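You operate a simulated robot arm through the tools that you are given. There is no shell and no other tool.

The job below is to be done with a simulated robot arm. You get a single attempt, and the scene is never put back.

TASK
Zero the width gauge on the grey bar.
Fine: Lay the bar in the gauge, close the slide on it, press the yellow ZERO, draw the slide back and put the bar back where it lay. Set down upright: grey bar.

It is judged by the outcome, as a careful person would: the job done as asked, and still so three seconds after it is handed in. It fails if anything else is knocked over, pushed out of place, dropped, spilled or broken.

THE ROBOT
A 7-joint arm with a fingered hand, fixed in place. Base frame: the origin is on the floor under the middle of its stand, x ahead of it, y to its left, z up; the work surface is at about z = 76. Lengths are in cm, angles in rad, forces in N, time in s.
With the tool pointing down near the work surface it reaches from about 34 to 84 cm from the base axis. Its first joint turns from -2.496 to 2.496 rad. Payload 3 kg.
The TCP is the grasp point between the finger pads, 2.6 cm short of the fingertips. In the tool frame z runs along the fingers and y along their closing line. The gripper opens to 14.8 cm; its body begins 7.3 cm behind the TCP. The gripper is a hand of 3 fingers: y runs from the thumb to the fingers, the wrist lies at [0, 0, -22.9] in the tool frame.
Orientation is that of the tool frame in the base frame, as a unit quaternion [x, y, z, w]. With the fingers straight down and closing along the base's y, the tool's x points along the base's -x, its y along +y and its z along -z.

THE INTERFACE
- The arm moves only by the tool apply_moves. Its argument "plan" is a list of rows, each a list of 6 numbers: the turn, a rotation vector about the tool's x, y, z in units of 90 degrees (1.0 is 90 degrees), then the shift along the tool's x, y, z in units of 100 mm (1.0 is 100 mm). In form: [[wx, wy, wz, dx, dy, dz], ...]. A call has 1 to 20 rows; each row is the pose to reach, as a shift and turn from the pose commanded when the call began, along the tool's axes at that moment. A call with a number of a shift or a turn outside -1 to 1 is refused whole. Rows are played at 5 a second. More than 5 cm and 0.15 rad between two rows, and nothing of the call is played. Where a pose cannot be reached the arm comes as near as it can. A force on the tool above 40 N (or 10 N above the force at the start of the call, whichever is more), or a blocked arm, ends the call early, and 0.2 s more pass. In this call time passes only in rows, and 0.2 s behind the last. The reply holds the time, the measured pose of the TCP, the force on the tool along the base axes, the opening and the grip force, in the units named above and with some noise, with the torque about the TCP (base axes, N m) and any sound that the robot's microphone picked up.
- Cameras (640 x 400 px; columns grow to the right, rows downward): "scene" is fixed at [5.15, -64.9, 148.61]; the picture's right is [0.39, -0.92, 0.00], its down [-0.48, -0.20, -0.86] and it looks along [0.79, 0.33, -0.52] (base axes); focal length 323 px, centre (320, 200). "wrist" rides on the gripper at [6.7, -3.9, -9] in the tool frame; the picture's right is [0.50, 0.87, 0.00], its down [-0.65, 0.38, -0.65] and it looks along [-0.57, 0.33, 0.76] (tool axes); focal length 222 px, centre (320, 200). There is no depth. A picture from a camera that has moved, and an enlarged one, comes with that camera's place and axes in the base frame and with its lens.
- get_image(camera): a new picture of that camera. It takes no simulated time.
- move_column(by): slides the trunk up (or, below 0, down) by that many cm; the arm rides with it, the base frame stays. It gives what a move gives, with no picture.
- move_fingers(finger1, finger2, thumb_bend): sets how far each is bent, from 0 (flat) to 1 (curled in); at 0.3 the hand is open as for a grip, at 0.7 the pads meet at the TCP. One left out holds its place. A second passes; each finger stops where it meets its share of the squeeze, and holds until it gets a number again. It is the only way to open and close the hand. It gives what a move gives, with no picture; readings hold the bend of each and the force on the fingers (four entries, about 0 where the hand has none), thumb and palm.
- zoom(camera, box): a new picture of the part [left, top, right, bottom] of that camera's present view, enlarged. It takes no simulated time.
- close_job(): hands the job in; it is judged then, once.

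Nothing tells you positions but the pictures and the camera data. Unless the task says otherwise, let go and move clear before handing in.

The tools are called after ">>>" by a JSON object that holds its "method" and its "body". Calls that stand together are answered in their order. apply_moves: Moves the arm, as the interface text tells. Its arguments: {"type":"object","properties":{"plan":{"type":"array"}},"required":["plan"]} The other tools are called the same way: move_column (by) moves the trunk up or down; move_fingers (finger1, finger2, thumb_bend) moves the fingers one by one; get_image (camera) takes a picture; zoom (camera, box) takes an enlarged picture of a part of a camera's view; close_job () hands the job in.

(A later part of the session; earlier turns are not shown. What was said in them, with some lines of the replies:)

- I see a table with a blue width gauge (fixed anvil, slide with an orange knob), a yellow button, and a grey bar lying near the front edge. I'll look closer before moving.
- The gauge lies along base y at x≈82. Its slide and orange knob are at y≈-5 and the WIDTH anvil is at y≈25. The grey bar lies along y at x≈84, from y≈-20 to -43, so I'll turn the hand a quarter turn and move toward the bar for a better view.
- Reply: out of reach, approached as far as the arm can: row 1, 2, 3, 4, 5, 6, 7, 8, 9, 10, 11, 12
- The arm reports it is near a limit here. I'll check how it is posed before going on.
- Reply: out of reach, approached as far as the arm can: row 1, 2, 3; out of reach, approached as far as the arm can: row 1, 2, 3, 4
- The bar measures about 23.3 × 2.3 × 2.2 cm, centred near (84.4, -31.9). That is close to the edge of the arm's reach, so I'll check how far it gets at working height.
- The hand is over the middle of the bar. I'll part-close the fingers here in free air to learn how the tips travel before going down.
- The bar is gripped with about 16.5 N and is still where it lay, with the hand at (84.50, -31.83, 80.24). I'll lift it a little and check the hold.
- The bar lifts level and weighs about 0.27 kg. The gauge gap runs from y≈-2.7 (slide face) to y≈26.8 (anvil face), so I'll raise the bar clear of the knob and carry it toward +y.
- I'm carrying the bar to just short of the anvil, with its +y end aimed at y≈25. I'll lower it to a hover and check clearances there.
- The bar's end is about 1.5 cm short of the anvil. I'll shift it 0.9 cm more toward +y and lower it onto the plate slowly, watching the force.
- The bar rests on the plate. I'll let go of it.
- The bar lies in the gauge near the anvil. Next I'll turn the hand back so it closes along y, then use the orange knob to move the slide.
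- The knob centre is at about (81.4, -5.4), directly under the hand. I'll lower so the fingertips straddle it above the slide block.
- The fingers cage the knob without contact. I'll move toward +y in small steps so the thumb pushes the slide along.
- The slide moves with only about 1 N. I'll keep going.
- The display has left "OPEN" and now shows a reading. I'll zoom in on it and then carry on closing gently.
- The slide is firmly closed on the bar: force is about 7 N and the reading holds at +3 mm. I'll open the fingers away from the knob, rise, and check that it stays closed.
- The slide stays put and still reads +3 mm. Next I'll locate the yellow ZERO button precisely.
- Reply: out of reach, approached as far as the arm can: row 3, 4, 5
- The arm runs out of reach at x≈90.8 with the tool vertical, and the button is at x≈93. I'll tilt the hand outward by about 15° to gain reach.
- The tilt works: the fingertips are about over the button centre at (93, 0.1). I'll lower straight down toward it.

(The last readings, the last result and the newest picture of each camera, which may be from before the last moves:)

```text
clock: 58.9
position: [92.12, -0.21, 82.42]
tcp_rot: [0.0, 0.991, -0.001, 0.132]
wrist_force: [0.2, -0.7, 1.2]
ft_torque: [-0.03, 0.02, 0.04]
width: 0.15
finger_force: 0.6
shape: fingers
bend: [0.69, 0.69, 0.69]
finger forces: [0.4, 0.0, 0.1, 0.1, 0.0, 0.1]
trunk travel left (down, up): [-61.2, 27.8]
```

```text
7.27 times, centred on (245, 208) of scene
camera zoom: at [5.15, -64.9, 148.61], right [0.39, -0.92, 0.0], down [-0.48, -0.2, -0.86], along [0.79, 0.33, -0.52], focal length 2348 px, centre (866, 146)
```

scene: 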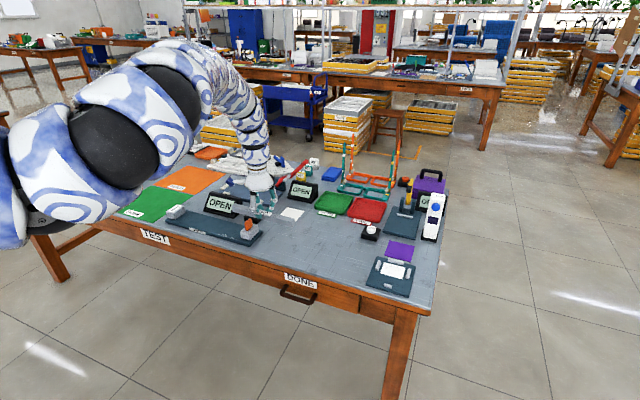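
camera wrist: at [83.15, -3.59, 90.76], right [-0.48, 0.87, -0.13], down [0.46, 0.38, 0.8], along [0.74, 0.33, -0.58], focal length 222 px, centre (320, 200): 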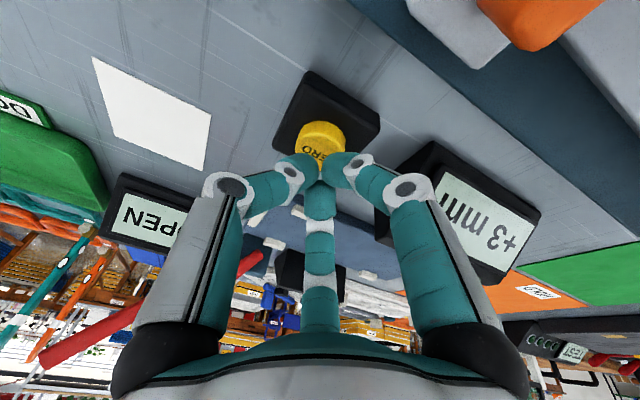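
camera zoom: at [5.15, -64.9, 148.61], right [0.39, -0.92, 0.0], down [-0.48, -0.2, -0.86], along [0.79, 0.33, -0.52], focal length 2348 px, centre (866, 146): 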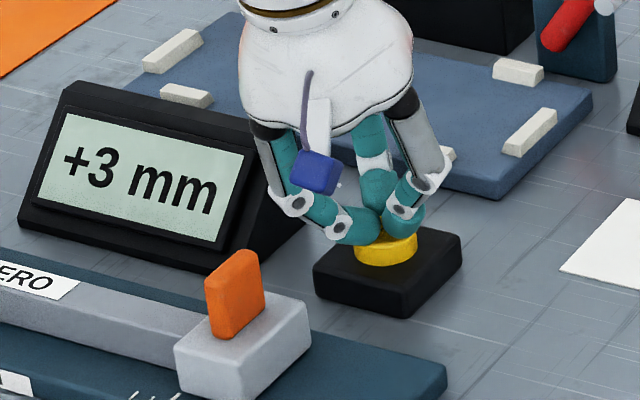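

Contact has begun at about 1 N. I'll press slightly further.

>>> {"method": "apply_moves", "body": {"plan": [[0, 0, 0, 0.0026, 0, 0.0097], [0, 0, 0, 0.0052, 0, 0.0193], [0, 0, 0, 0.0079, 0, 0.029]]}}

>>> {"method": "zoom", "body": {"camera": "scene", "box": [210, 180, 280, 235]}}

```text
clock: 59.7
position: [92.24, -0.24, 82.15]
tcp_rot: [0.0, 0.991, -0.001, 0.131]
wrist_force: [-1.0, -0.7, 2.2]
ft_torque: [0.01, 0.02, -0.03]
width: 0.11
finger_force: 0.8
shape: fingers
bend: [0.7, 0.69, 0.69]
finger forces: [1.6, 0.0, 0.0, 0.0, 0.0, 0.0]
trunk travel left (down, up): [-61.2, 27.8]
heard: click
```

```text
7.27 times, centred on (245, 208) of scene
camera zoom: at [5.15, -64.9, 148.61], right [0.39, -0.92, 0.0], down [-0.48, -0.2, -0.86], along [0.79, 0.33, -0.52], focal length 2348 px, centre (866, 146)
```

zoom: 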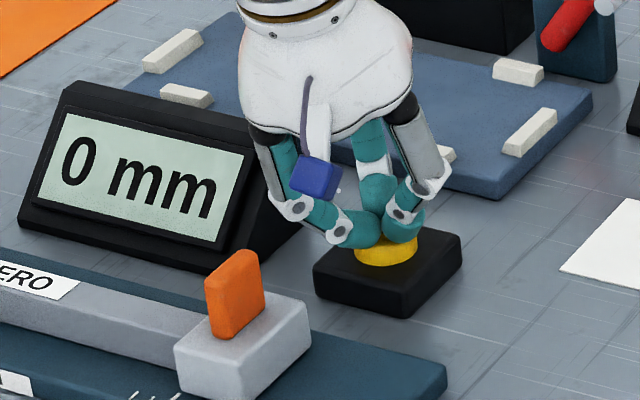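

There was a click and the gauge now reads 0 mm. I'll rise straight up, level the hand, and return to the knob.

>>> {"method": "apply_moves", "body": {"plan": [[0, 0, 0, -0.026, 0, -0.0965], [0, 0, 0, -0.079, 0, -0.29], [0, 0, 0, -0.131, 0, -0.483], [0, 0, 0, -0.183, 0, -0.676], [0, 0, 0, -0.236, 0, -0.869]]}}

>>> {"method": "zoom", "body": {"camera": "scene", "box": [155, 180, 275, 255]}}

```text
clock: 60.9
position: [92.12, -0.39, 91.2]
tcp_rot: [0.0, 0.991, -0.001, 0.131]
wrist_force: [-0.2, 0.3, 0.2]
ft_torque: [-0.04, -0.04, 0.04]
width: 0.18
finger_force: 0.0
shape: fingers
bend: [0.69, 0.69, 0.69]
finger forces: [0.1, 0.0, 0.1, 0.0, 0.0, 0.0]
trunk travel left (down, up): [-61.2, 27.8]
```

```text
5.33 times, centred on (215, 218) of scene
camera zoom: at [5.15, -64.9, 148.61], right [0.39, -0.92, 0.0], down [-0.48, -0.2, -0.86], along [0.79, 0.33, -0.52], focal length 1722 px, centre (880, 107)
```

zoom: 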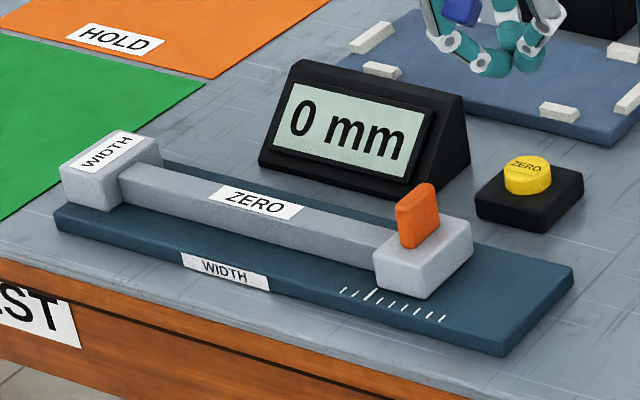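

>>> {"method": "apply_moves", "body": {"plan": [[0, 0.03, 0, 0.15, 0.02, -0.04], [0, 0.06, 0, 0.3, 0.05, -0.08], [0, 0.09, 0, 0.45, 0.07, -0.12], [0, 0.12, 0, 0.6, 0.1, -0.16], [0, 0.15, 0, 0.75, 0.12, -0.2], [0, 0.168, 0, 0.917, 0.14, -0.249]]}}

>>> {"method": "move_fingers", "body": {"finger1": 0.48, "finger2": 0.48, "thumb_bend": 0.48}}

>>> {"method": "get_image", "body": {"camera": "wrist"}}

```text
clock: 62.3
position: [82.61, 0.94, 91.34]
tcp_rot: [0.0, 1.0, -0.001, -0.001]
wrist_force: [-0.1, 0.7, -0.1]
ft_torque: [0.01, 0.0, 0.01]
width: 0.14
finger_force: 0.0
shape: fingers
bend: [0.69, 0.69, 0.69]
finger forces: [0.0, 0.1, 0.0, 0.0, 0.0, 0.0]
trunk travel left (down, up): [-61.2, 27.8]
```

```text
clock: 63.3
position: [82.62, 0.96, 91.2]
tcp_rot: [0.001, 1.0, -0.001, -0.001]
wrist_force: [0.6, 0.9, 0.2]
ft_torque: [0.0, 0.02, -0.02]
width: 6.81
finger_force: 0.0
shape: fingers
bend: [0.48, 0.48, 0.48]
finger forces: [0.1, 0.0, 0.0, 0.1, 0.0, 0.1]
trunk travel left (down, up): [-61.2, 27.8]
```

```text
taken
camera wrist: at [75.78, -2.79, 100.28], right [-0.5, 0.87, 0.0], down [0.66, 0.38, 0.65], along [0.57, 0.33, -0.76], focal length 222 px, centre (320, 200)
```

wrist: 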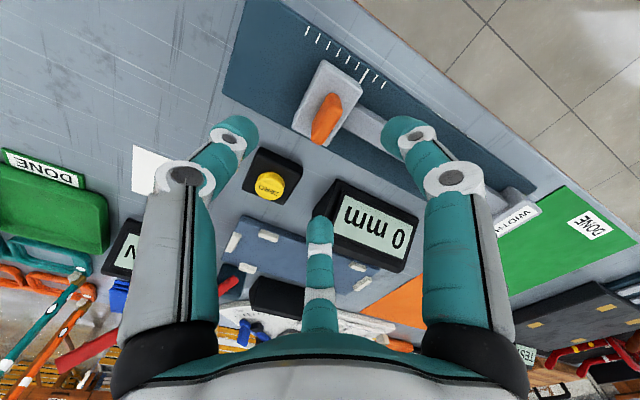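

>>> {"method": "apply_moves", "body": {"plan": [[0, 0, 0, 0.13, 0.0, 0.0], [0, 0, 0, 0.13, 0.0, 0.15], [0, 0, 0, 0.13, 0.0, 0.3], [0, 0, 0, 0.13, 0.0, 0.45], [0, 0, 0, 0.13, 0, 0.55], [0, 0, 0, 0.13, 0, 0.6]]}}

>>> {"method": "get_image", "body": {"camera": "wrist"}}

>>> {"method": "zoom", "body": {"camera": "scene", "box": [200, 180, 290, 255]}}

```text
clock: 64.7
position: [81.31, 1.05, 84.99]
tcp_rot: [0.001, 1.0, -0.001, 0.0]
wrist_force: [0.2, 0.3, 0.6]
ft_torque: [-0.03, -0.01, -0.04]
width: 6.82
finger_force: 0.3
shape: fingers
bend: [0.48, 0.48, 0.48]
finger forces: [0.0, 0.0, 0.0, 0.0, 0.0, 0.0]
trunk travel left (down, up): [-61.2, 27.8]
```

```text
taken
camera wrist: at [74.54, -2.66, 94.02], right [-0.5, 0.87, 0.0], down [0.66, 0.38, 0.65], along [0.57, 0.33, -0.76], focal length 222 px, centre (320, 200)
```

wrist: 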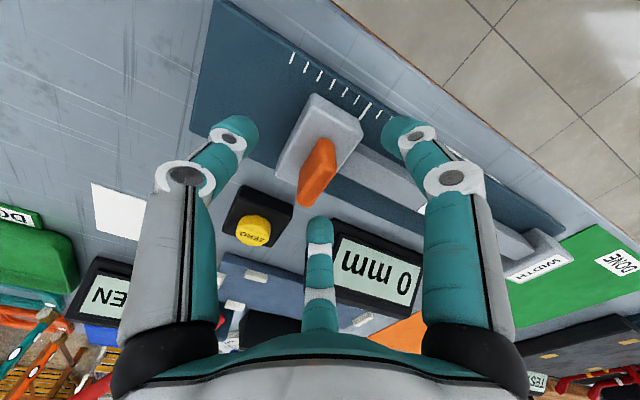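

```text
5.33 times, centred on (245, 218) of scene
camera zoom: at [5.15, -64.9, 148.61], right [0.39, -0.92, 0.0], down [-0.48, -0.2, -0.86], along [0.79, 0.33, -0.52], focal length 1722 px, centre (720, 107)
```

zoom: 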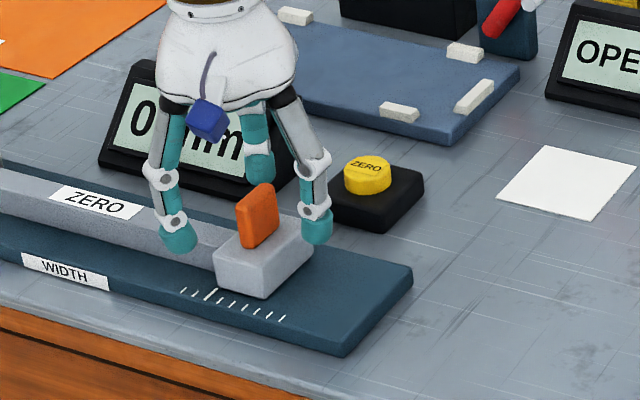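

>>> {"method": "move_fingers", "body": {"finger1": 0.62, "finger2": 0.62, "thumb_bend": 0.6}}

>>> {"method": "apply_moves", "body": {"plan": [[0, 0, 0, 0, -0.03, 0], [0, 0, 0, 0, -0.06, 0], [0, 0, 0, 0, -0.1, 0], [0, 0, 0, 0, -0.14, 0], [0, 0, 0, 0, -0.18, 0], [0, 0, 0, 0, -0.22, 0]]}}

>>> {"method": "zoom", "body": {"camera": "scene", "box": [155, 180, 275, 255]}}

```text
clock: 65.7
position: [81.52, 1.2, 85.02]
tcp_rot: [0.001, 1.0, -0.002, 0.0]
wrist_force: [1.4, -0.3, 0.0]
ft_torque: [0.02, 0.03, 0.03]
width: 2.7
finger_force: 0.0
shape: fingers
bend: [0.62, 0.62, 0.6]
finger forces: [0.0, 0.1, 0.1, 0.1, 0.1, 0.0]
trunk travel left (down, up): [-61.2, 27.8]
```

```text
clock: 67.1
position: [81.26, -1.07, 84.98]
tcp_rot: [-0.001, 1.0, 0.0, 0.0]
wrist_force: [0.4, 1.5, 0.3]
ft_torque: [0.02, -0.03, -0.01]
width: 2.74
finger_force: 0.9
shape: fingers
bend: [0.62, 0.61, 0.6]
finger forces: [0.3, 0.9, 0.0, 0.0, 0.0, 0.0]
trunk travel left (down, up): [-61.2, 27.8]
```

```text
5.33 times, centred on (215, 218) of scene
camera zoom: at [5.15, -64.9, 148.61], right [0.39, -0.92, 0.0], down [-0.48, -0.2, -0.86], along [0.79, 0.33, -0.52], focal length 1722 px, centre (880, 107)
```

zoom: 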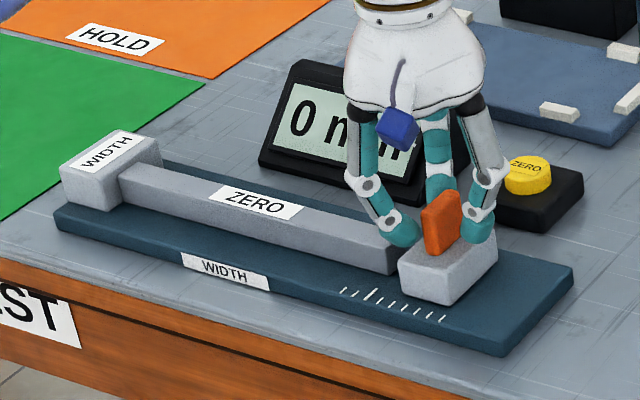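

>>> {"method": "apply_moves", "body": {"plan": [[0, 0, 0, 0, -0.04, 0], [0, 0, 0, 0, -0.08, 0], [0, 0, 0, 0, -0.12, 0], [0, 0, 0, 0, -0.16, 0], [0, 0, 0, 0, -0.2, 0], [0, 0, 0, 0, -0.24, 0], [0, 0, 0, 0, -0.28, 0], [0, 0, 0, 0, -0.32, 0], [0, 0, 0, 0, -0.36, 0]]}}

>>> {"method": "zoom", "body": {"camera": "scene", "box": [200, 180, 290, 255]}}

```text
clock: 69.1
position: [81.3, -4.64, 85.14]
tcp_rot: [0.0, 1.0, -0.001, -0.001]
wrist_force: [0.1, 0.5, -0.6]
ft_torque: [0.01, -0.01, 0.0]
width: 2.73
finger_force: 0.2
shape: fingers
bend: [0.62, 0.61, 0.6]
finger forces: [0.0, 0.7, 0.0, 0.1, 0.1, 0.0]
trunk travel left (down, up): [-61.2, 27.8]
```

```text
5.33 times, centred on (245, 218) of scene
camera zoom: at [5.15, -64.9, 148.61], right [0.39, -0.92, 0.0], down [-0.48, -0.2, -0.86], along [0.79, 0.33, -0.52], focal length 1722 px, centre (720, 107)
```

zoom: 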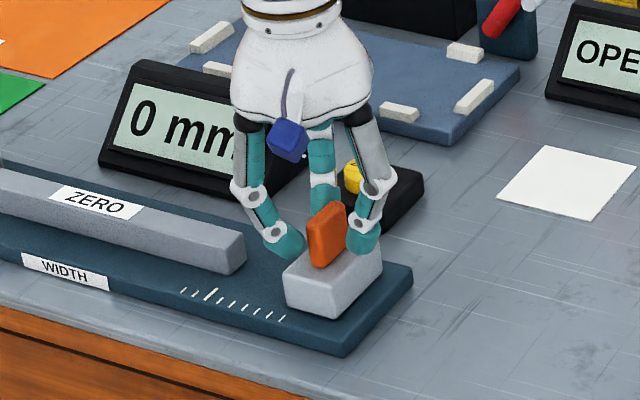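

>>> {"method": "apply_moves", "body": {"plan": [[0, 0, 0, 0, -0.02, 0], [0, 0, 0, 0, -0.04, 0], [0, 0, 0, 0, -0.06, 0], [0, 0, 0, 0, -0.08, 0]]}}

>>> {"method": "zoom", "body": {"camera": "scene", "box": [200, 180, 290, 255]}}

```text
clock: 70.1
position: [81.26, -5.36, 85.21]
tcp_rot: [0.001, 1.0, -0.001, -0.001]
wrist_force: [-0.3, 1.2, -0.2]
ft_torque: [0.03, -0.01, -0.01]
width: 2.73
finger_force: 0.6
shape: fingers
bend: [0.62, 0.61, 0.6]
finger forces: [0.4, 0.8, 0.0, 0.1, 0.1, 0.0]
trunk travel left (down, up): [-61.2, 27.8]
```

```text
5.33 times, centred on (245, 218) of scene
camera zoom: at [5.15, -64.9, 148.61], right [0.39, -0.92, 0.0], down [-0.48, -0.2, -0.86], along [0.79, 0.33, -0.52], focal length 1722 px, centre (720, 107)
```

zoom: 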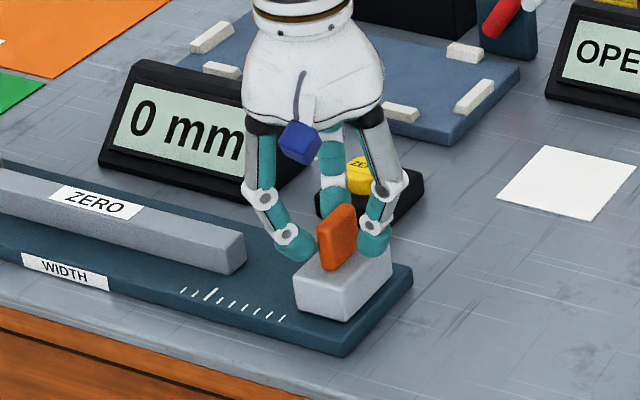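

The slide is back where it began. I'll open, rise, and turn the hand to pick the bar up again.

>>> {"method": "move_fingers", "body": {"finger1": 0.48, "finger2": 0.48, "thumb_bend": 0.48}}

>>> {"method": "apply_moves", "body": {"plan": [[0, 0, 0, 0, 0, -0.1], [0, 0, 0, 0, 0, -0.3], [0, 0, 0, 0, 0, -0.5], [0, 0, 0, 0, 0, -0.55]]}}

>>> {"method": "apply_moves", "body": {"plan": [[0, 0, 0.083, 0, 0.083, 0], [0, 0, 0.167, 0, 0.167, 0], [0, 0, 0.25, 0, 0.25, 0], [0, 0, 0.333, 0, 0.333, 0], [0, 0, 0.417, 0, 0.417, 0], [0, 0, 0.5, 0, 0.5, 0], [0, 0, 0.583, 0, 0.583, 0], [0, 0, 0.667, 0, 0.667, 0], [0, 0, 0.75, 0, 0.75, 0], [0, 0, 0.833, 0, 0.833, 0], [0, 0, 0.917, 0, 0.917, 0], [0, 0, 1, 0, 1.0, 0]]}}

>>> {"method": "zoom", "body": {"camera": "scene", "box": [155, 180, 275, 255]}}

```text
clock: 71.1
position: [81.24, -5.52, 85.1]
tcp_rot: [0.002, 1.0, -0.001, 0.0]
wrist_force: [0.5, 0.4, -0.3]
ft_torque: [0.04, -0.02, -0.01]
width: 6.82
finger_force: 0.0
shape: fingers
bend: [0.48, 0.48, 0.48]
finger forces: [0.0, 0.1, 0.0, 0.1, 0.1, 0.0]
trunk travel left (down, up): [-61.2, 27.8]
```

```text
clock: 72.1
position: [81.46, -5.46, 90.43]
tcp_rot: [0.001, 1.0, -0.001, -0.001]
wrist_force: [0.0, -1.1, -0.3]
ft_torque: [0.01, -0.01, 0.01]
width: 6.86
finger_force: 0.1
shape: fingers
bend: [0.48, 0.48, 0.48]
finger forces: [0.0, 0.0, 0.0, 0.0, 0.0, 0.0]
trunk travel left (down, up): [-61.2, 27.8]
```

```text
clock: 74.7
position: [81.15, 4.41, 90.68]
tcp_rot: [0.708, 0.706, -0.001, 0.001]
wrist_force: [0.4, 0.3, 0.6]
ft_torque: [-0.02, -0.01, 0.01]
width: 6.84
finger_force: 0.1
shape: fingers
bend: [0.48, 0.48, 0.48]
finger forces: [0.0, 0.0, 0.0, 0.0, 0.1, 0.1]
trunk travel left (down, up): [-61.2, 27.8]
```

```text
5.33 times, centred on (215, 218) of scene
camera zoom: at [5.15, -64.9, 148.61], right [0.39, -0.92, 0.0], down [-0.48, -0.2, -0.86], along [0.79, 0.33, -0.52], focal length 1722 px, centre (880, 107)
```

zoom: 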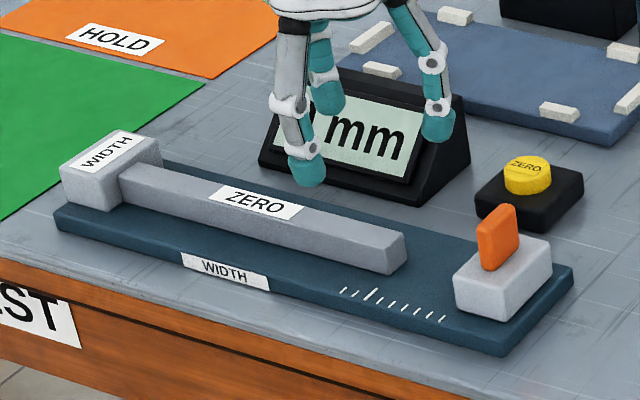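

>>> {"method": "apply_moves", "body": {"plan": [[0, 0, 0, 0.2, 0, 0], [0, 0, 0, 0.4, 0, 0], [0, 0, 0, 0.6, 0, 0], [0, 0, 0, 0.8, 0.01, 0], [0, 0, 0, 1.0, 0.015, 0.02]]}}

>>> {"method": "get_image", "body": {"camera": "wrist"}}

```text
clock: 75.9
position: [81.4, 14.73, 90.69]
tcp_rot: [0.708, 0.706, -0.001, 0.001]
wrist_force: [0.1, 0.4, 0.5]
ft_torque: [0.03, 0.02, 0.03]
width: 6.84
finger_force: 0.0
shape: fingers
bend: [0.48, 0.48, 0.48]
finger forces: [0.1, 0.1, 0.0, 0.1, 0.1, 0.0]
trunk travel left (down, up): [-61.2, 27.8]
```

```text
taken
camera wrist: at [77.43, 21.56, 99.63], right [0.87, 0.5, 0.0], down [0.38, -0.66, 0.66], along [0.33, -0.57, -0.76], focal length 222 px, centre (320, 200)
```

wrist: 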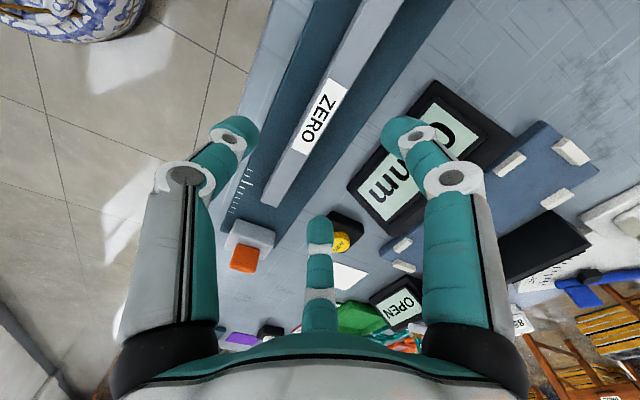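

>>> {"method": "zoom", "body": {"camera": "wrist", "box": [250, 60, 410, 180]}}

```text
3.33 times, centred on (330, 120) of wrist
camera zoom: at [77.43, 21.56, 99.63], right [0.87, 0.5, 0.0], down [0.38, -0.66, 0.66], along [0.33, -0.57, -0.76], focal length 740 px, centre (287, 467)
```

zoom: 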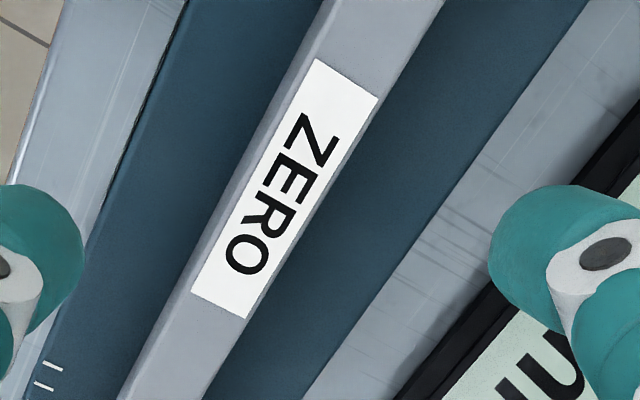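

The bar is still straight in the gauge, centred about (81.2, 15.0). I'll lower and grip it in the same way as before.

>>> {"method": "apply_moves", "body": {"plan": [[0, 0, 0, 0.005, -0.015, 0.15], [0, 0, 0, 0.005, -0.015, 0.3], [0, 0, 0, 0.005, -0.015, 0.45], [0, 0, 0, 0.005, -0.015, 0.6], [0, 0, 0, 0.005, -0.015, 0.75], [0, 0, 0, 0.005, -0.015, 0.84], [0, 0, 0, 0.005, -0.015, 0.88]]}}

>>> {"method": "zoom", "body": {"camera": "scene", "box": [155, 180, 275, 255]}}

>>> {"method": "zoom", "body": {"camera": "wrist", "box": [200, 60, 440, 260]}}

```text
clock: 77.5
position: [81.52, 14.51, 81.62]
tcp_rot: [0.707, 0.707, 0.0, 0.002]
wrist_force: [0.7, 0.3, -0.2]
ft_torque: [0.04, 0.0, 0.01]
width: 6.82
finger_force: 0.0
shape: fingers
bend: [0.48, 0.48, 0.48]
finger forces: [0.1, 0.0, 0.0, 0.0, 0.0, 0.0]
trunk travel left (down, up): [-61.2, 27.8]
```

```text
5.33 times, centred on (215, 218) of scene
camera zoom: at [5.15, -64.9, 148.61], right [0.39, -0.92, 0.0], down [-0.48, -0.2, -0.86], along [0.79, 0.33, -0.52], focal length 1722 px, centre (880, 107)
```

zoom: 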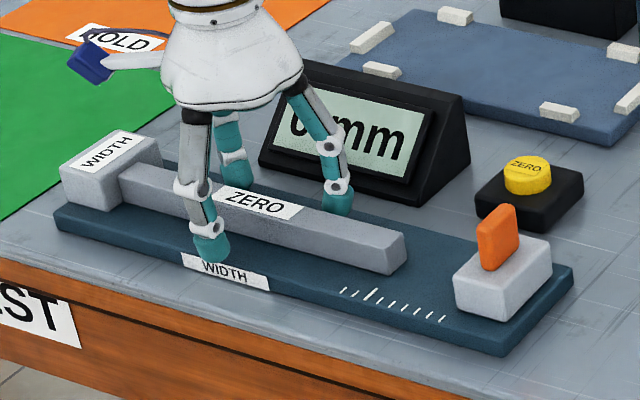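

```text
2.00 times, centred on (320, 160) of wrist
camera zoom: at [77.52, 21.4, 90.65], right [0.87, 0.5, 0.0], down [0.38, -0.65, 0.65], along [0.33, -0.57, -0.76], focal length 444 px, centre (320, 280)
```

zoom: 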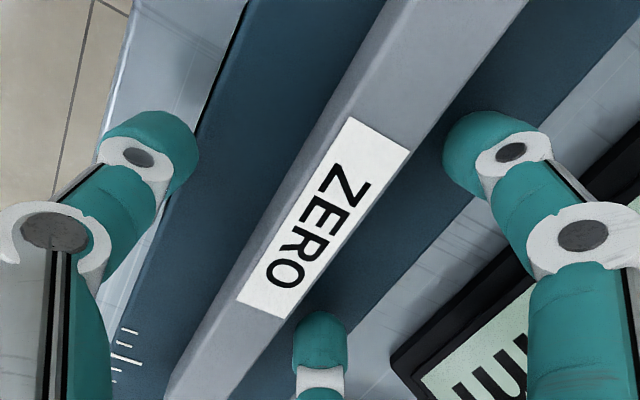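

>>> {"method": "apply_moves", "body": {"plan": [[0, 0, 0, 0.014, 0, 0], [0, 0, 0, 0.028, 0, 0]]}}

>>> {"method": "move_fingers", "body": {"finger1": 0.6, "finger2": 0.6, "thumb_bend": 0.66}}

>>> {"method": "zoom", "body": {"camera": "wrist", "box": [200, 60, 440, 260]}}

```text
clock: 78.1
position: [81.35, 14.87, 81.75]
tcp_rot: [0.708, 0.706, -0.001, 0.001]
wrist_force: [-0.7, -0.1, 0.4]
ft_torque: [0.0, 0.01, 0.0]
width: 6.85
finger_force: 0.1
shape: fingers
bend: [0.48, 0.48, 0.48]
finger forces: [0.1, 0.1, 0.0, 0.0, 0.0, 0.0]
trunk travel left (down, up): [-61.2, 27.8]
```

```text
clock: 79.1
position: [81.41, 14.88, 81.71]
tcp_rot: [0.708, 0.707, -0.001, 0.001]
wrist_force: [-0.8, 0.4, -0.7]
ft_torque: [0.03, 0.02, -0.02]
width: 2.74
finger_force: 3.0
shape: fingers
bend: [0.59, 0.59, 0.64]
finger forces: [1.3, 1.2, 0.0, 0.0, 3.4, 0.1]
trunk travel left (down, up): [-61.2, 27.8]
```

```text
2.00 times, centred on (320, 160) of wrist
camera zoom: at [77.45, 21.74, 90.71], right [0.87, 0.5, 0.0], down [0.38, -0.65, 0.65], along [0.33, -0.57, -0.76], focal length 444 px, centre (320, 280)
```

zoom: 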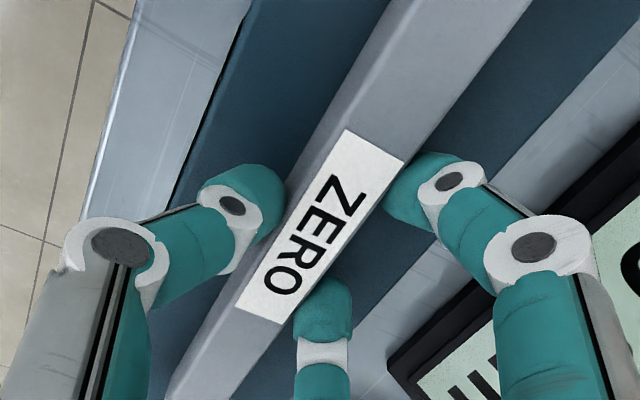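

>>> {"method": "move_fingers", "body": {"finger1": 0.75, "finger2": 0.75, "thumb_bend": 0.75}}

>>> {"method": "zoom", "body": {"camera": "wrist", "box": [200, 60, 440, 260]}}

```text
clock: 80.1
position: [81.34, 14.9, 81.57]
tcp_rot: [0.708, 0.706, -0.001, 0.0]
wrist_force: [0.6, 0.2, -0.7]
ft_torque: [0.04, 0.03, -0.01]
width: 1.97
finger_force: 16.6
shape: fingers
bend: [0.62, 0.62, 0.66]
finger forces: [8.2, 8.3, 0.0, 0.1, 16.9, 0.1]
trunk travel left (down, up): [-61.2, 27.8]
```

```text
2.00 times, centred on (320, 160) of wrist
camera zoom: at [77.47, 21.74, 90.68], right [0.87, 0.5, 0.0], down [0.38, -0.65, 0.65], along [0.33, -0.57, -0.76], focal length 444 px, centre (320, 280)
```

zoom: 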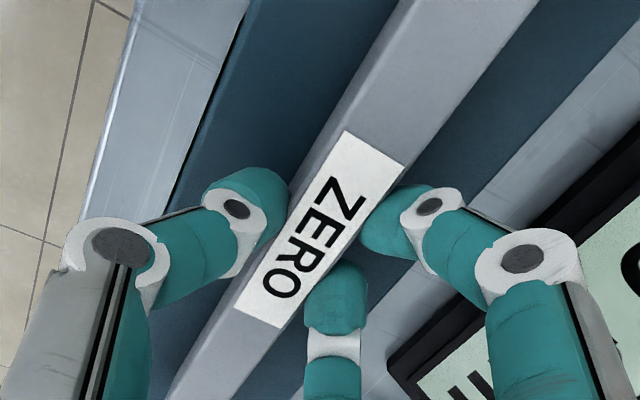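

The grip matches the first one. I'll lift the bar, easing it slightly away from the anvil first.

>>> {"method": "apply_moves", "body": {"plan": [[0, 0, 0, -0.02, 0, -0.015], [0, 0, 0, -0.04, 0, -0.06], [0, 0, 0, -0.06, 0, -0.15], [0, 0, 0, -0.06, 0, -0.3], [0, 0, 0, -0.06, 0, -0.45], [0, 0, 0, -0.06, 0, -0.6], [0, 0, 0, -0.06, 0, -0.75], [0, 0, 0, -0.06, 0, -0.9]]}}

>>> {"method": "zoom", "body": {"camera": "scene", "box": [155, 160, 275, 255]}}

>>> {"method": "zoom", "body": {"camera": "wrist", "box": [200, 60, 440, 260]}}

```text
clock: 81.9
position: [81.48, 14.33, 90.57]
tcp_rot: [0.707, 0.707, -0.001, 0.0]
wrist_force: [0.4, 0.4, -3.1]
ft_torque: [0.03, -0.05, 0.02]
width: 1.99
finger_force: 16.4
shape: fingers
bend: [0.62, 0.62, 0.66]
finger forces: [8.4, 8.2, 0.0, 0.1, 16.9, 0.0]
trunk travel left (down, up): [-61.2, 27.8]
```

```text
4.21 times, centred on (215, 208) of scene
camera zoom: at [5.15, -64.9, 148.61], right [0.39, -0.92, 0.0], down [-0.48, -0.2, -0.86], along [0.79, 0.33, -0.52], focal length 1359 px, centre (762, 168)
```

zoom: 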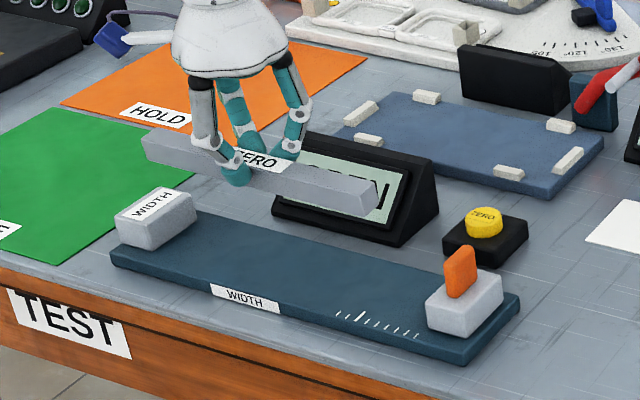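

```text
2.00 times, centred on (320, 160) of wrist
camera zoom: at [77.39, 21.26, 99.56], right [0.87, 0.5, 0.0], down [0.38, -0.65, 0.65], along [0.33, -0.57, -0.76], focal length 444 px, centre (320, 280)
```

zoom: 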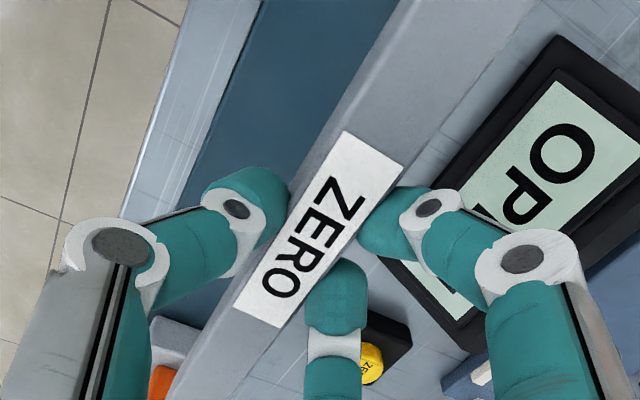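

The bar is clear and the display shows OPEN with the gauge empty. I'll carry the bar back along -y to where it lay.

>>> {"method": "apply_moves", "body": {"plan": [[0, 0, 0, -0.15, 0, 0], [0, 0, 0, -0.3, 0, 0], [0, 0, 0, -0.45, 0, 0], [0, 0, 0, -0.6, 0, 0], [0, 0, 0, -0.75, 0, 0], [0, 0, 0, -0.9, 0, 0], [0, 0, 0, -1.0, 0, 0]]}}

>>> {"method": "apply_moves", "body": {"plan": [[0, 0, 0, -0.15, 0, 0], [0, 0, 0, -0.3, 0, 0], [0, 0, 0, -0.45, 0, 0], [0, 0, 0, -0.6, 0, 0], [0, 0, 0, -0.75, 0, 0], [0, 0, 0, -0.9, 0, 0], [0, 0, 0, -1.0, 0, 0]]}}

>>> {"method": "apply_moves", "body": {"plan": [[0, 0, 0, -0.15, 0.01, 0], [0, 0, 0, -0.3, 0.02, 0], [0, 0, 0, -0.45, 0.03, 0], [0, 0, 0, -0.6, 0.04, 0], [0, 0, 0, -0.75, 0.06, 0], [0, 0, 0, -0.9, 0.08, 0], [0, 0, 0, -1.0, 0.1, 0]]}}

```text
clock: 83.5
position: [81.31, 4.5, 90.44]
tcp_rot: [0.707, 0.707, -0.001, 0.0]
wrist_force: [0.9, 0.1, -3.8]
ft_torque: [-0.03, 0.0, 0.0]
width: 1.95
finger_force: 16.5
shape: fingers
bend: [0.63, 0.63, 0.66]
finger forces: [8.2, 8.2, 0.0, 0.0, 16.7, 0.0]
trunk travel left (down, up): [-61.2, 27.8]
```

```text
clock: 85.1
position: [81.39, -5.76, 90.53]
tcp_rot: [0.708, 0.706, -0.002, 0.0]
wrist_force: [-0.7, 0.9, -2.6]
ft_torque: [0.09, -0.06, 0.02]
width: 1.92
finger_force: 16.5
shape: fingers
bend: [0.63, 0.63, 0.66]
finger forces: [8.3, 8.1, 0.0, 0.1, 16.8, 0.1]
trunk travel left (down, up): [-61.2, 27.8]
```

```text
clock: 86.7
position: [82.23, -15.65, 90.65]
tcp_rot: [0.708, 0.706, 0.0, -0.001]
wrist_force: [0.2, -1.0, -3.4]
ft_torque: [0.0, -0.01, 0.0]
width: 1.93
finger_force: 17.1
shape: fingers
bend: [0.63, 0.63, 0.66]
finger forces: [8.3, 8.2, 0.0, 0.0, 16.8, 0.1]
trunk travel left (down, up): [-61.2, 27.8]
```

>>> {"method": "apply_moves", "body": {"plan": [[0, 0, 0, -0.15, 0.02, 0], [0, 0, 0, -0.3, 0.04, 0], [0, 0, 0, -0.45, 0.06, 0], [0, 0, 0, -0.6, 0.08, 0], [0, 0, 0, -0.75, 0.1, 0], [0, 0, 0, -0.9, 0.12, 0], [0, 0, 0, -1.0, 0.14, 0]]}}

>>> {"method": "apply_moves", "body": {"plan": [[0, 0, 0, -0.15, 0.03, 0], [0, 0, 0, -0.3, 0.05, 0], [0, 0, 0, -0.45, 0.07, 0.1], [0, 0, 0, -0.55, 0.08, 0.2], [0, 0, 0, -0.6, 0.08, 0.3], [0, 0, 0, -0.6, 0.08, 0.4]]}}

>>> {"method": "zoom", "body": {"camera": "wrist", "box": [200, 60, 440, 260]}}

>>> {"method": "zoom", "body": {"camera": "scene", "box": [270, 220, 370, 280]}}

```text
clock: 88.3
position: [83.69, -25.79, 90.7]
tcp_rot: [0.708, 0.706, -0.001, 0.0]
wrist_force: [-0.5, -0.1, -2.8]
ft_torque: [0.06, 0.02, 0.03]
width: 1.9
finger_force: 16.6
shape: fingers
bend: [0.63, 0.63, 0.66]
finger forces: [8.3, 8.2, 0.0, 0.1, 16.8, 0.1]
trunk travel left (down, up): [-61.2, 27.8]
```

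```text
clock: 89.7
position: [84.5, -31.86, 86.74]
tcp_rot: [0.708, 0.706, 0.0, -0.001]
wrist_force: [-0.8, -0.1, -3.5]
ft_torque: [0.02, -0.02, 0.0]
width: 1.92
finger_force: 16.8
shape: fingers
bend: [0.63, 0.63, 0.66]
finger forces: [8.3, 8.2, 0.1, 0.0, 16.8, 0.1]
trunk travel left (down, up): [-61.2, 27.8]
```

```text
2.00 times, centred on (320, 160) of wrist
camera zoom: at [80.55, -24.98, 95.71], right [0.87, 0.5, 0.0], down [0.38, -0.66, 0.65], along [0.32, -0.57, -0.76], focal length 444 px, centre (320, 280)
```

zoom: 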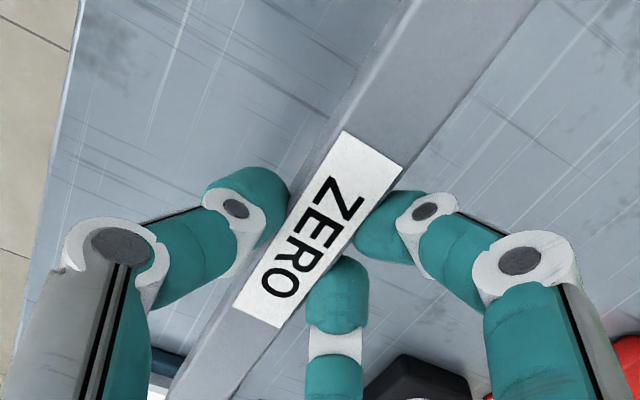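

```text
6.40 times, centred on (320, 250) of scene
camera zoom: at [5.15, -64.9, 148.61], right [0.39, -0.92, 0.0], down [-0.48, -0.2, -0.86], along [0.79, 0.33, -0.52], focal length 2066 px, centre (320, -120)
```

zoom: 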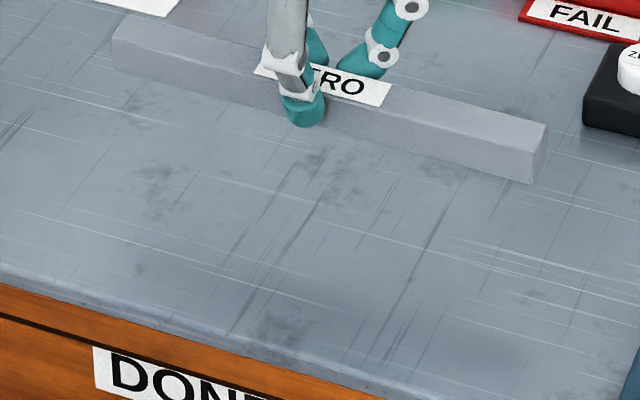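

>>> {"method": "apply_moves", "body": {"plan": [[0, 0, 0, 0.005, 0, 0.12], [0, 0, 0, 0.01, 0, 0.24], [0, 0, 0, 0.01, 0, 0.36], [0, 0, 0, 0.01, 0, 0.46], [0, 0, 0, 0.01, 0, 0.54], [0, 0, 0, 0.01, 0, 0.58]]}}

>>> {"method": "zoom", "body": {"camera": "scene", "box": [270, 220, 370, 280]}}

```text
clock: 91.1
position: [84.58, -31.74, 80.83]
tcp_rot: [0.708, 0.706, 0.0, 0.0]
wrist_force: [-0.2, -0.1, -4.4]
ft_torque: [0.01, -0.02, -0.02]
width: 1.9
finger_force: 16.3
shape: fingers
bend: [0.63, 0.63, 0.66]
finger forces: [8.4, 8.2, 0.0, 0.1, 17.0, 0.1]
trunk travel left (down, up): [-61.2, 27.8]
```

```text
6.40 times, centred on (320, 250) of scene
camera zoom: at [5.15, -64.9, 148.61], right [0.39, -0.92, 0.0], down [-0.48, -0.2, -0.86], along [0.79, 0.33, -0.52], focal length 2066 px, centre (320, -120)
```

zoom: 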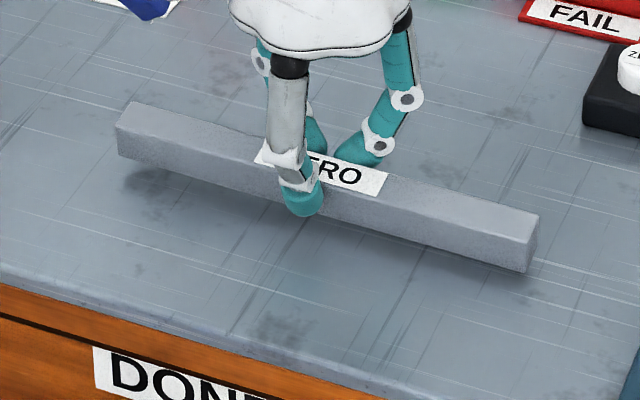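

>>> {"method": "apply_moves", "body": {"plan": [[0, 0, 0, 0, 0, 0.015], [0, 0, 0, 0, 0, 0.03], [0, 0, 0, 0, 0, 0.045], [0, 0, 0, 0, 0, 0.055]]}}

>>> {"method": "zoom", "body": {"camera": "scene", "box": [270, 220, 370, 280]}}

```text
clock: 92.1
position: [84.56, -31.63, 80.33]
tcp_rot: [0.707, 0.707, -0.001, 0.0]
wrist_force: [0.6, 0.1, -3.3]
ft_torque: [0.03, -0.02, 0.0]
width: 1.88
finger_force: 16.5
shape: fingers
bend: [0.63, 0.63, 0.66]
finger forces: [8.2, 8.2, 0.0, 0.0, 16.9, 0.0]
trunk travel left (down, up): [-61.2, 27.8]
```

```text
6.40 times, centred on (320, 250) of scene
camera zoom: at [5.15, -64.9, 148.61], right [0.39, -0.92, 0.0], down [-0.48, -0.2, -0.86], along [0.79, 0.33, -0.52], focal length 2066 px, centre (320, -120)
```

zoom: 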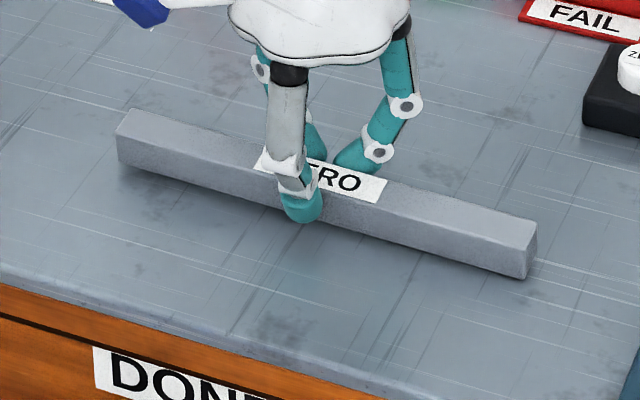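

>>> {"method": "apply_moves", "body": {"plan": [[0, 0, 0, -0.015, 0, 0.0], [0, 0, 0, -0.015, 0, 0.01], [0, 0, 0, -0.015, 0, 0.02]]}}

>>> {"method": "zoom", "body": {"camera": "scene", "box": [270, 220, 370, 280]}}

>>> {"method": "zoom", "body": {"camera": "wrist", "box": [200, 60, 440, 260]}}

```text
clock: 92.9
position: [84.38, -31.96, 80.06]
tcp_rot: [0.708, 0.706, -0.002, 0.0]
wrist_force: [-0.5, -1.0, -3.6]
ft_torque: [-0.03, -0.05, -0.02]
width: 1.85
finger_force: 16.8
shape: fingers
bend: [0.63, 0.63, 0.66]
finger forces: [8.0, 8.4, 0.0, 0.1, 16.8, 0.0]
trunk travel left (down, up): [-61.2, 27.8]
```

```text
6.40 times, centred on (320, 250) of scene
camera zoom: at [5.15, -64.9, 148.61], right [0.39, -0.92, 0.0], down [-0.48, -0.2, -0.86], along [0.79, 0.33, -0.52], focal length 2066 px, centre (320, -120)
```

zoom: 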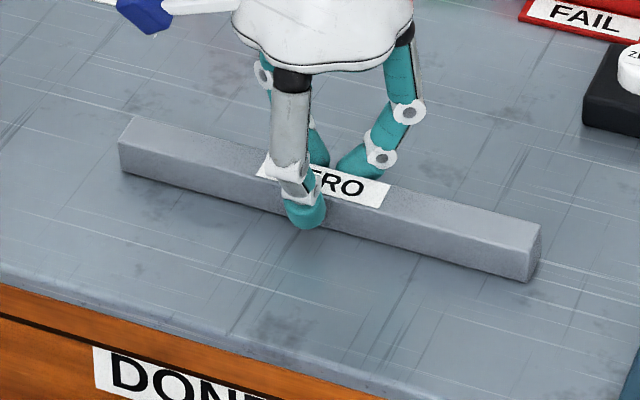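

```text
2.00 times, centred on (320, 160) of wrist
camera zoom: at [80.51, -25.05, 89.08], right [0.87, 0.5, 0.0], down [0.38, -0.66, 0.65], along [0.33, -0.57, -0.76], focal length 444 px, centre (320, 280)
```

zoom: 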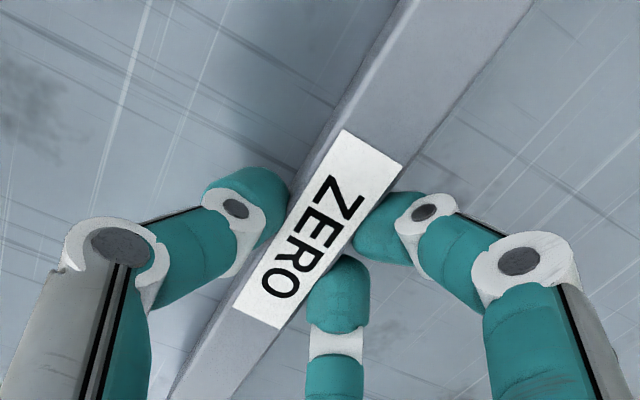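

>>> {"method": "apply_moves", "body": {"plan": [[0, 0, 0, 0, 0, 0.005], [0, 0, 0, 0, 0, 0.01], [0, 0, 0, 0, 0, 0.015]]}}

>>> {"method": "zoom", "body": {"camera": "scene", "box": [270, 220, 370, 280]}}

```text
clock: 93.7
position: [84.5, -31.75, 79.98]
tcp_rot: [0.707, 0.707, -0.001, 0.0]
wrist_force: [1.2, -0.1, 0.3]
ft_torque: [-0.05, -0.02, 0.0]
width: 1.86
finger_force: 17.0
shape: fingers
bend: [0.63, 0.63, 0.66]
finger forces: [8.7, 9.0, 0.0, 0.0, 16.2, 0.1]
trunk travel left (down, up): [-61.2, 27.8]
```

```text
6.40 times, centred on (320, 250) of scene
camera zoom: at [5.15, -64.9, 148.61], right [0.39, -0.92, 0.0], down [-0.48, -0.2, -0.86], along [0.79, 0.33, -0.52], focal length 2066 px, centre (320, -120)
```

zoom: 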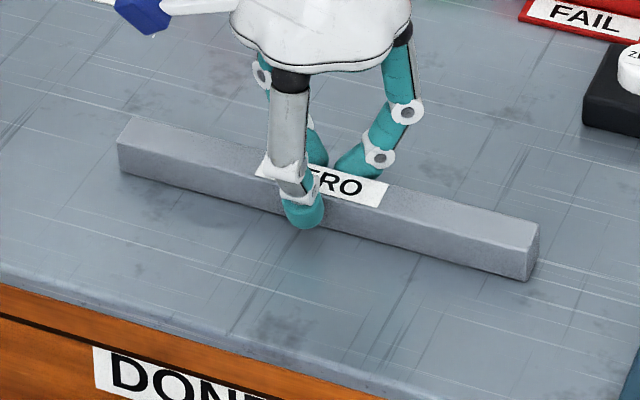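

The bar is resting on the table and matches its original outline in the view. I'll release it and rise clear.

>>> {"method": "move_fingers", "body": {"finger1": 0.48, "finger2": 0.48, "thumb_bend": 0.48}}

>>> {"method": "apply_moves", "body": {"plan": [[0, 0, 0, 0, 0, -0.1], [0, 0, 0, 0, 0, -0.3], [0, 0, 0, 0, 0, -0.5], [0, 0, 0, 0, 0, -0.7], [0, 0, 0, 0, 0, -0.9]]}}

>>> {"method": "zoom", "body": {"camera": "scene", "box": [270, 220, 370, 280]}}

>>> {"method": "get_image", "body": {"camera": "scene"}}

```text
clock: 94.7
position: [84.46, -31.81, 80.02]
tcp_rot: [0.707, 0.707, -0.001, 0.001]
wrist_force: [0.2, -0.2, -0.1]
ft_torque: [-0.04, 0.03, 0.01]
width: 6.83
finger_force: 0.1
shape: fingers
bend: [0.48, 0.48, 0.48]
finger forces: [0.0, 0.0, 0.1, 0.0, 0.0, 0.0]
trunk travel left (down, up): [-61.2, 27.8]
```

```text
clock: 95.9
position: [84.49, -31.63, 89.18]
tcp_rot: [0.707, 0.707, -0.001, 0.0]
wrist_force: [0.4, -0.3, 0.0]
ft_torque: [0.0, 0.03, 0.02]
width: 6.83
finger_force: 0.1
shape: fingers
bend: [0.48, 0.48, 0.48]
finger forces: [0.0, 0.0, 0.0, 0.0, 0.0, 0.0]
trunk travel left (down, up): [-61.2, 27.8]
```

```text
6.40 times, centred on (320, 250) of scene
camera zoom: at [5.15, -64.9, 148.61], right [0.39, -0.92, 0.0], down [-0.48, -0.2, -0.86], along [0.79, 0.33, -0.52], focal length 2066 px, centre (320, -120)
```

zoom: 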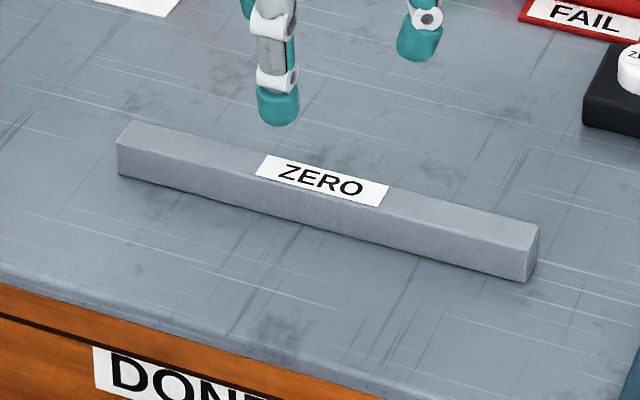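

```text
taken
```

scene: 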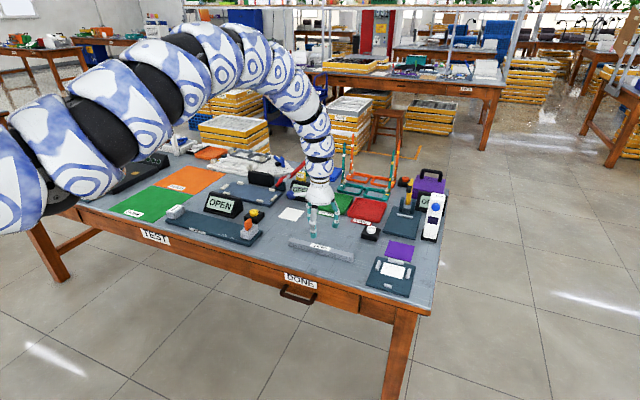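

The bar is down within about 3–4 mm of where it lay. I'll rise a bit more and check the gauge once before handing in.

>>> {"method": "apply_moves", "body": {"plan": [[0, 0, 0, 0.1, -0.1, -0.1], [0, 0, 0, 0.2, -0.2, -0.2], [0, 0, 0, 0.3, -0.3, -0.35]]}}

>>> {"method": "zoom", "body": {"camera": "scene", "box": [150, 170, 310, 270]}}

>>> {"method": "zoom", "body": {"camera": "scene", "box": [270, 170, 450, 300]}}

```text
clock: 96.7
position: [82.08, -26.62, 92.73]
tcp_rot: [0.7, 0.714, 0.0, -0.001]
wrist_force: [-3.4, 3.2, -3.4]
ft_torque: [-0.39, -0.33, 0.01]
width: 6.81
finger_force: 0.0
shape: fingers
bend: [0.48, 0.48, 0.48]
finger forces: [0.1, 0.0, 0.0, 0.0, 0.0, 0.0]
out of reach, approached as far as the arm can: row 1
trunk travel left (down, up): [-61.2, 27.8]
```

```text
4.00 times, centred on (230, 220) of scene
camera zoom: at [5.15, -64.9, 148.61], right [0.39, -0.92, 0.0], down [-0.48, -0.2, -0.86], along [0.79, 0.33, -0.52], focal length 1292 px, centre (680, 120)
```

zoom: 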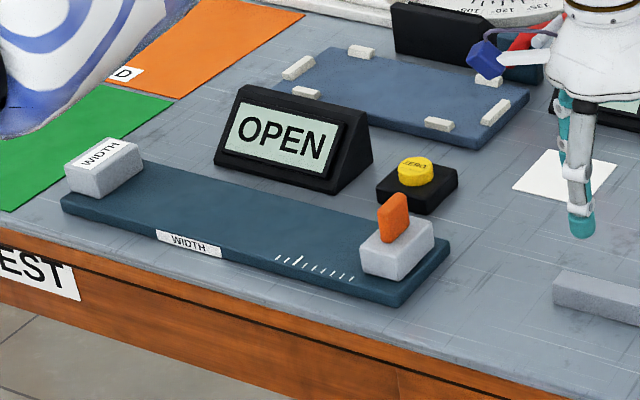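

```text
3.08 times, centred on (360, 235) of scene
camera zoom: at [5.15, -64.9, 148.61], right [0.39, -0.92, 0.0], down [-0.48, -0.2, -0.86], along [0.79, 0.33, -0.52], focal length 993 px, centre (197, 92)
```

zoom: 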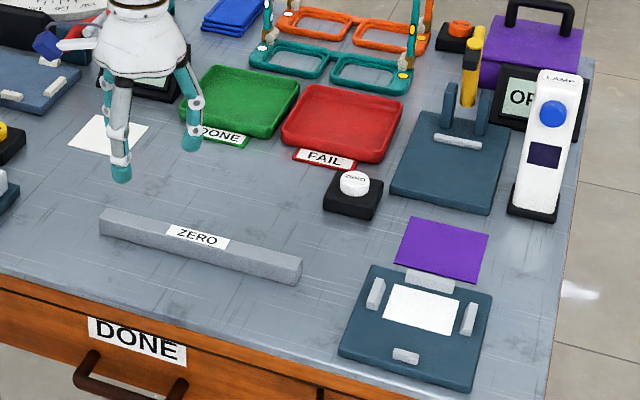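

>>> {"method": "apply_moves", "body": {"plan": [[0, 0, 0, 0, 0, 0], [0, 0, 0, 0, 0, 0], [0, 0, 0, 0, 0, 0]]}}

>>> {"method": "get_image", "body": {"camera": "scene"}}

```text
clock: 97.5
position: [81.52, -28.83, 92.63]
tcp_rot: [0.708, 0.706, 0.0, 0.0]
wrist_force: [0.8, 0.5, -1.2]
ft_torque: [0.05, 0.01, 0.02]
width: 6.86
finger_force: 0.1
shape: fingers
bend: [0.48, 0.48, 0.48]
finger forces: [0.0, 0.1, 0.1, 0.0, 0.1, 0.1]
trunk travel left (down, up): [-61.2, 27.8]
```

```text
taken
```

scene: 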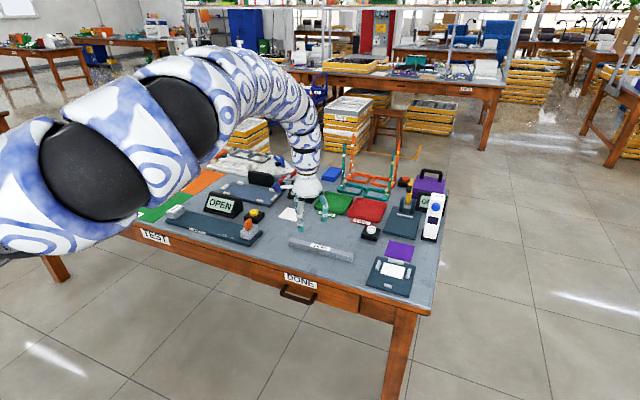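

The gauge is zeroed (it read 0 mm after the click), the slide is drawn back, and the bar lies within a few millimetres of its old place. The hand is empty and clear and nothing else has moved, so I'm handing in.

>>> {"method": "close_job", "body": {}}

```text
The job is handed in.
```

The width gauge is zeroed on the grey bar, and the job has been handed in. I don't have the judge's result.

- **Zeroing:** I laid the bar in the gauge against the anvil and closed the slide on it. It read +3 mm. When I pressed the yellow ZERO, it clicked and the display changed to 0 mm.
- **Slide:** It is drawn back to where it started. With the bar out, the display reads OPEN, as it did at the start.
- **Bar:** It is lying flat and upright, about 3–4 mm nearer the robot than before and turned by less than 1°, judging from the pictures.
- **Surroundings:** Nothing else in the pictures appears to have been moved or knocked over. The arm hid part of the left side of the table in the last picture. The hand is open and clear of the bar.
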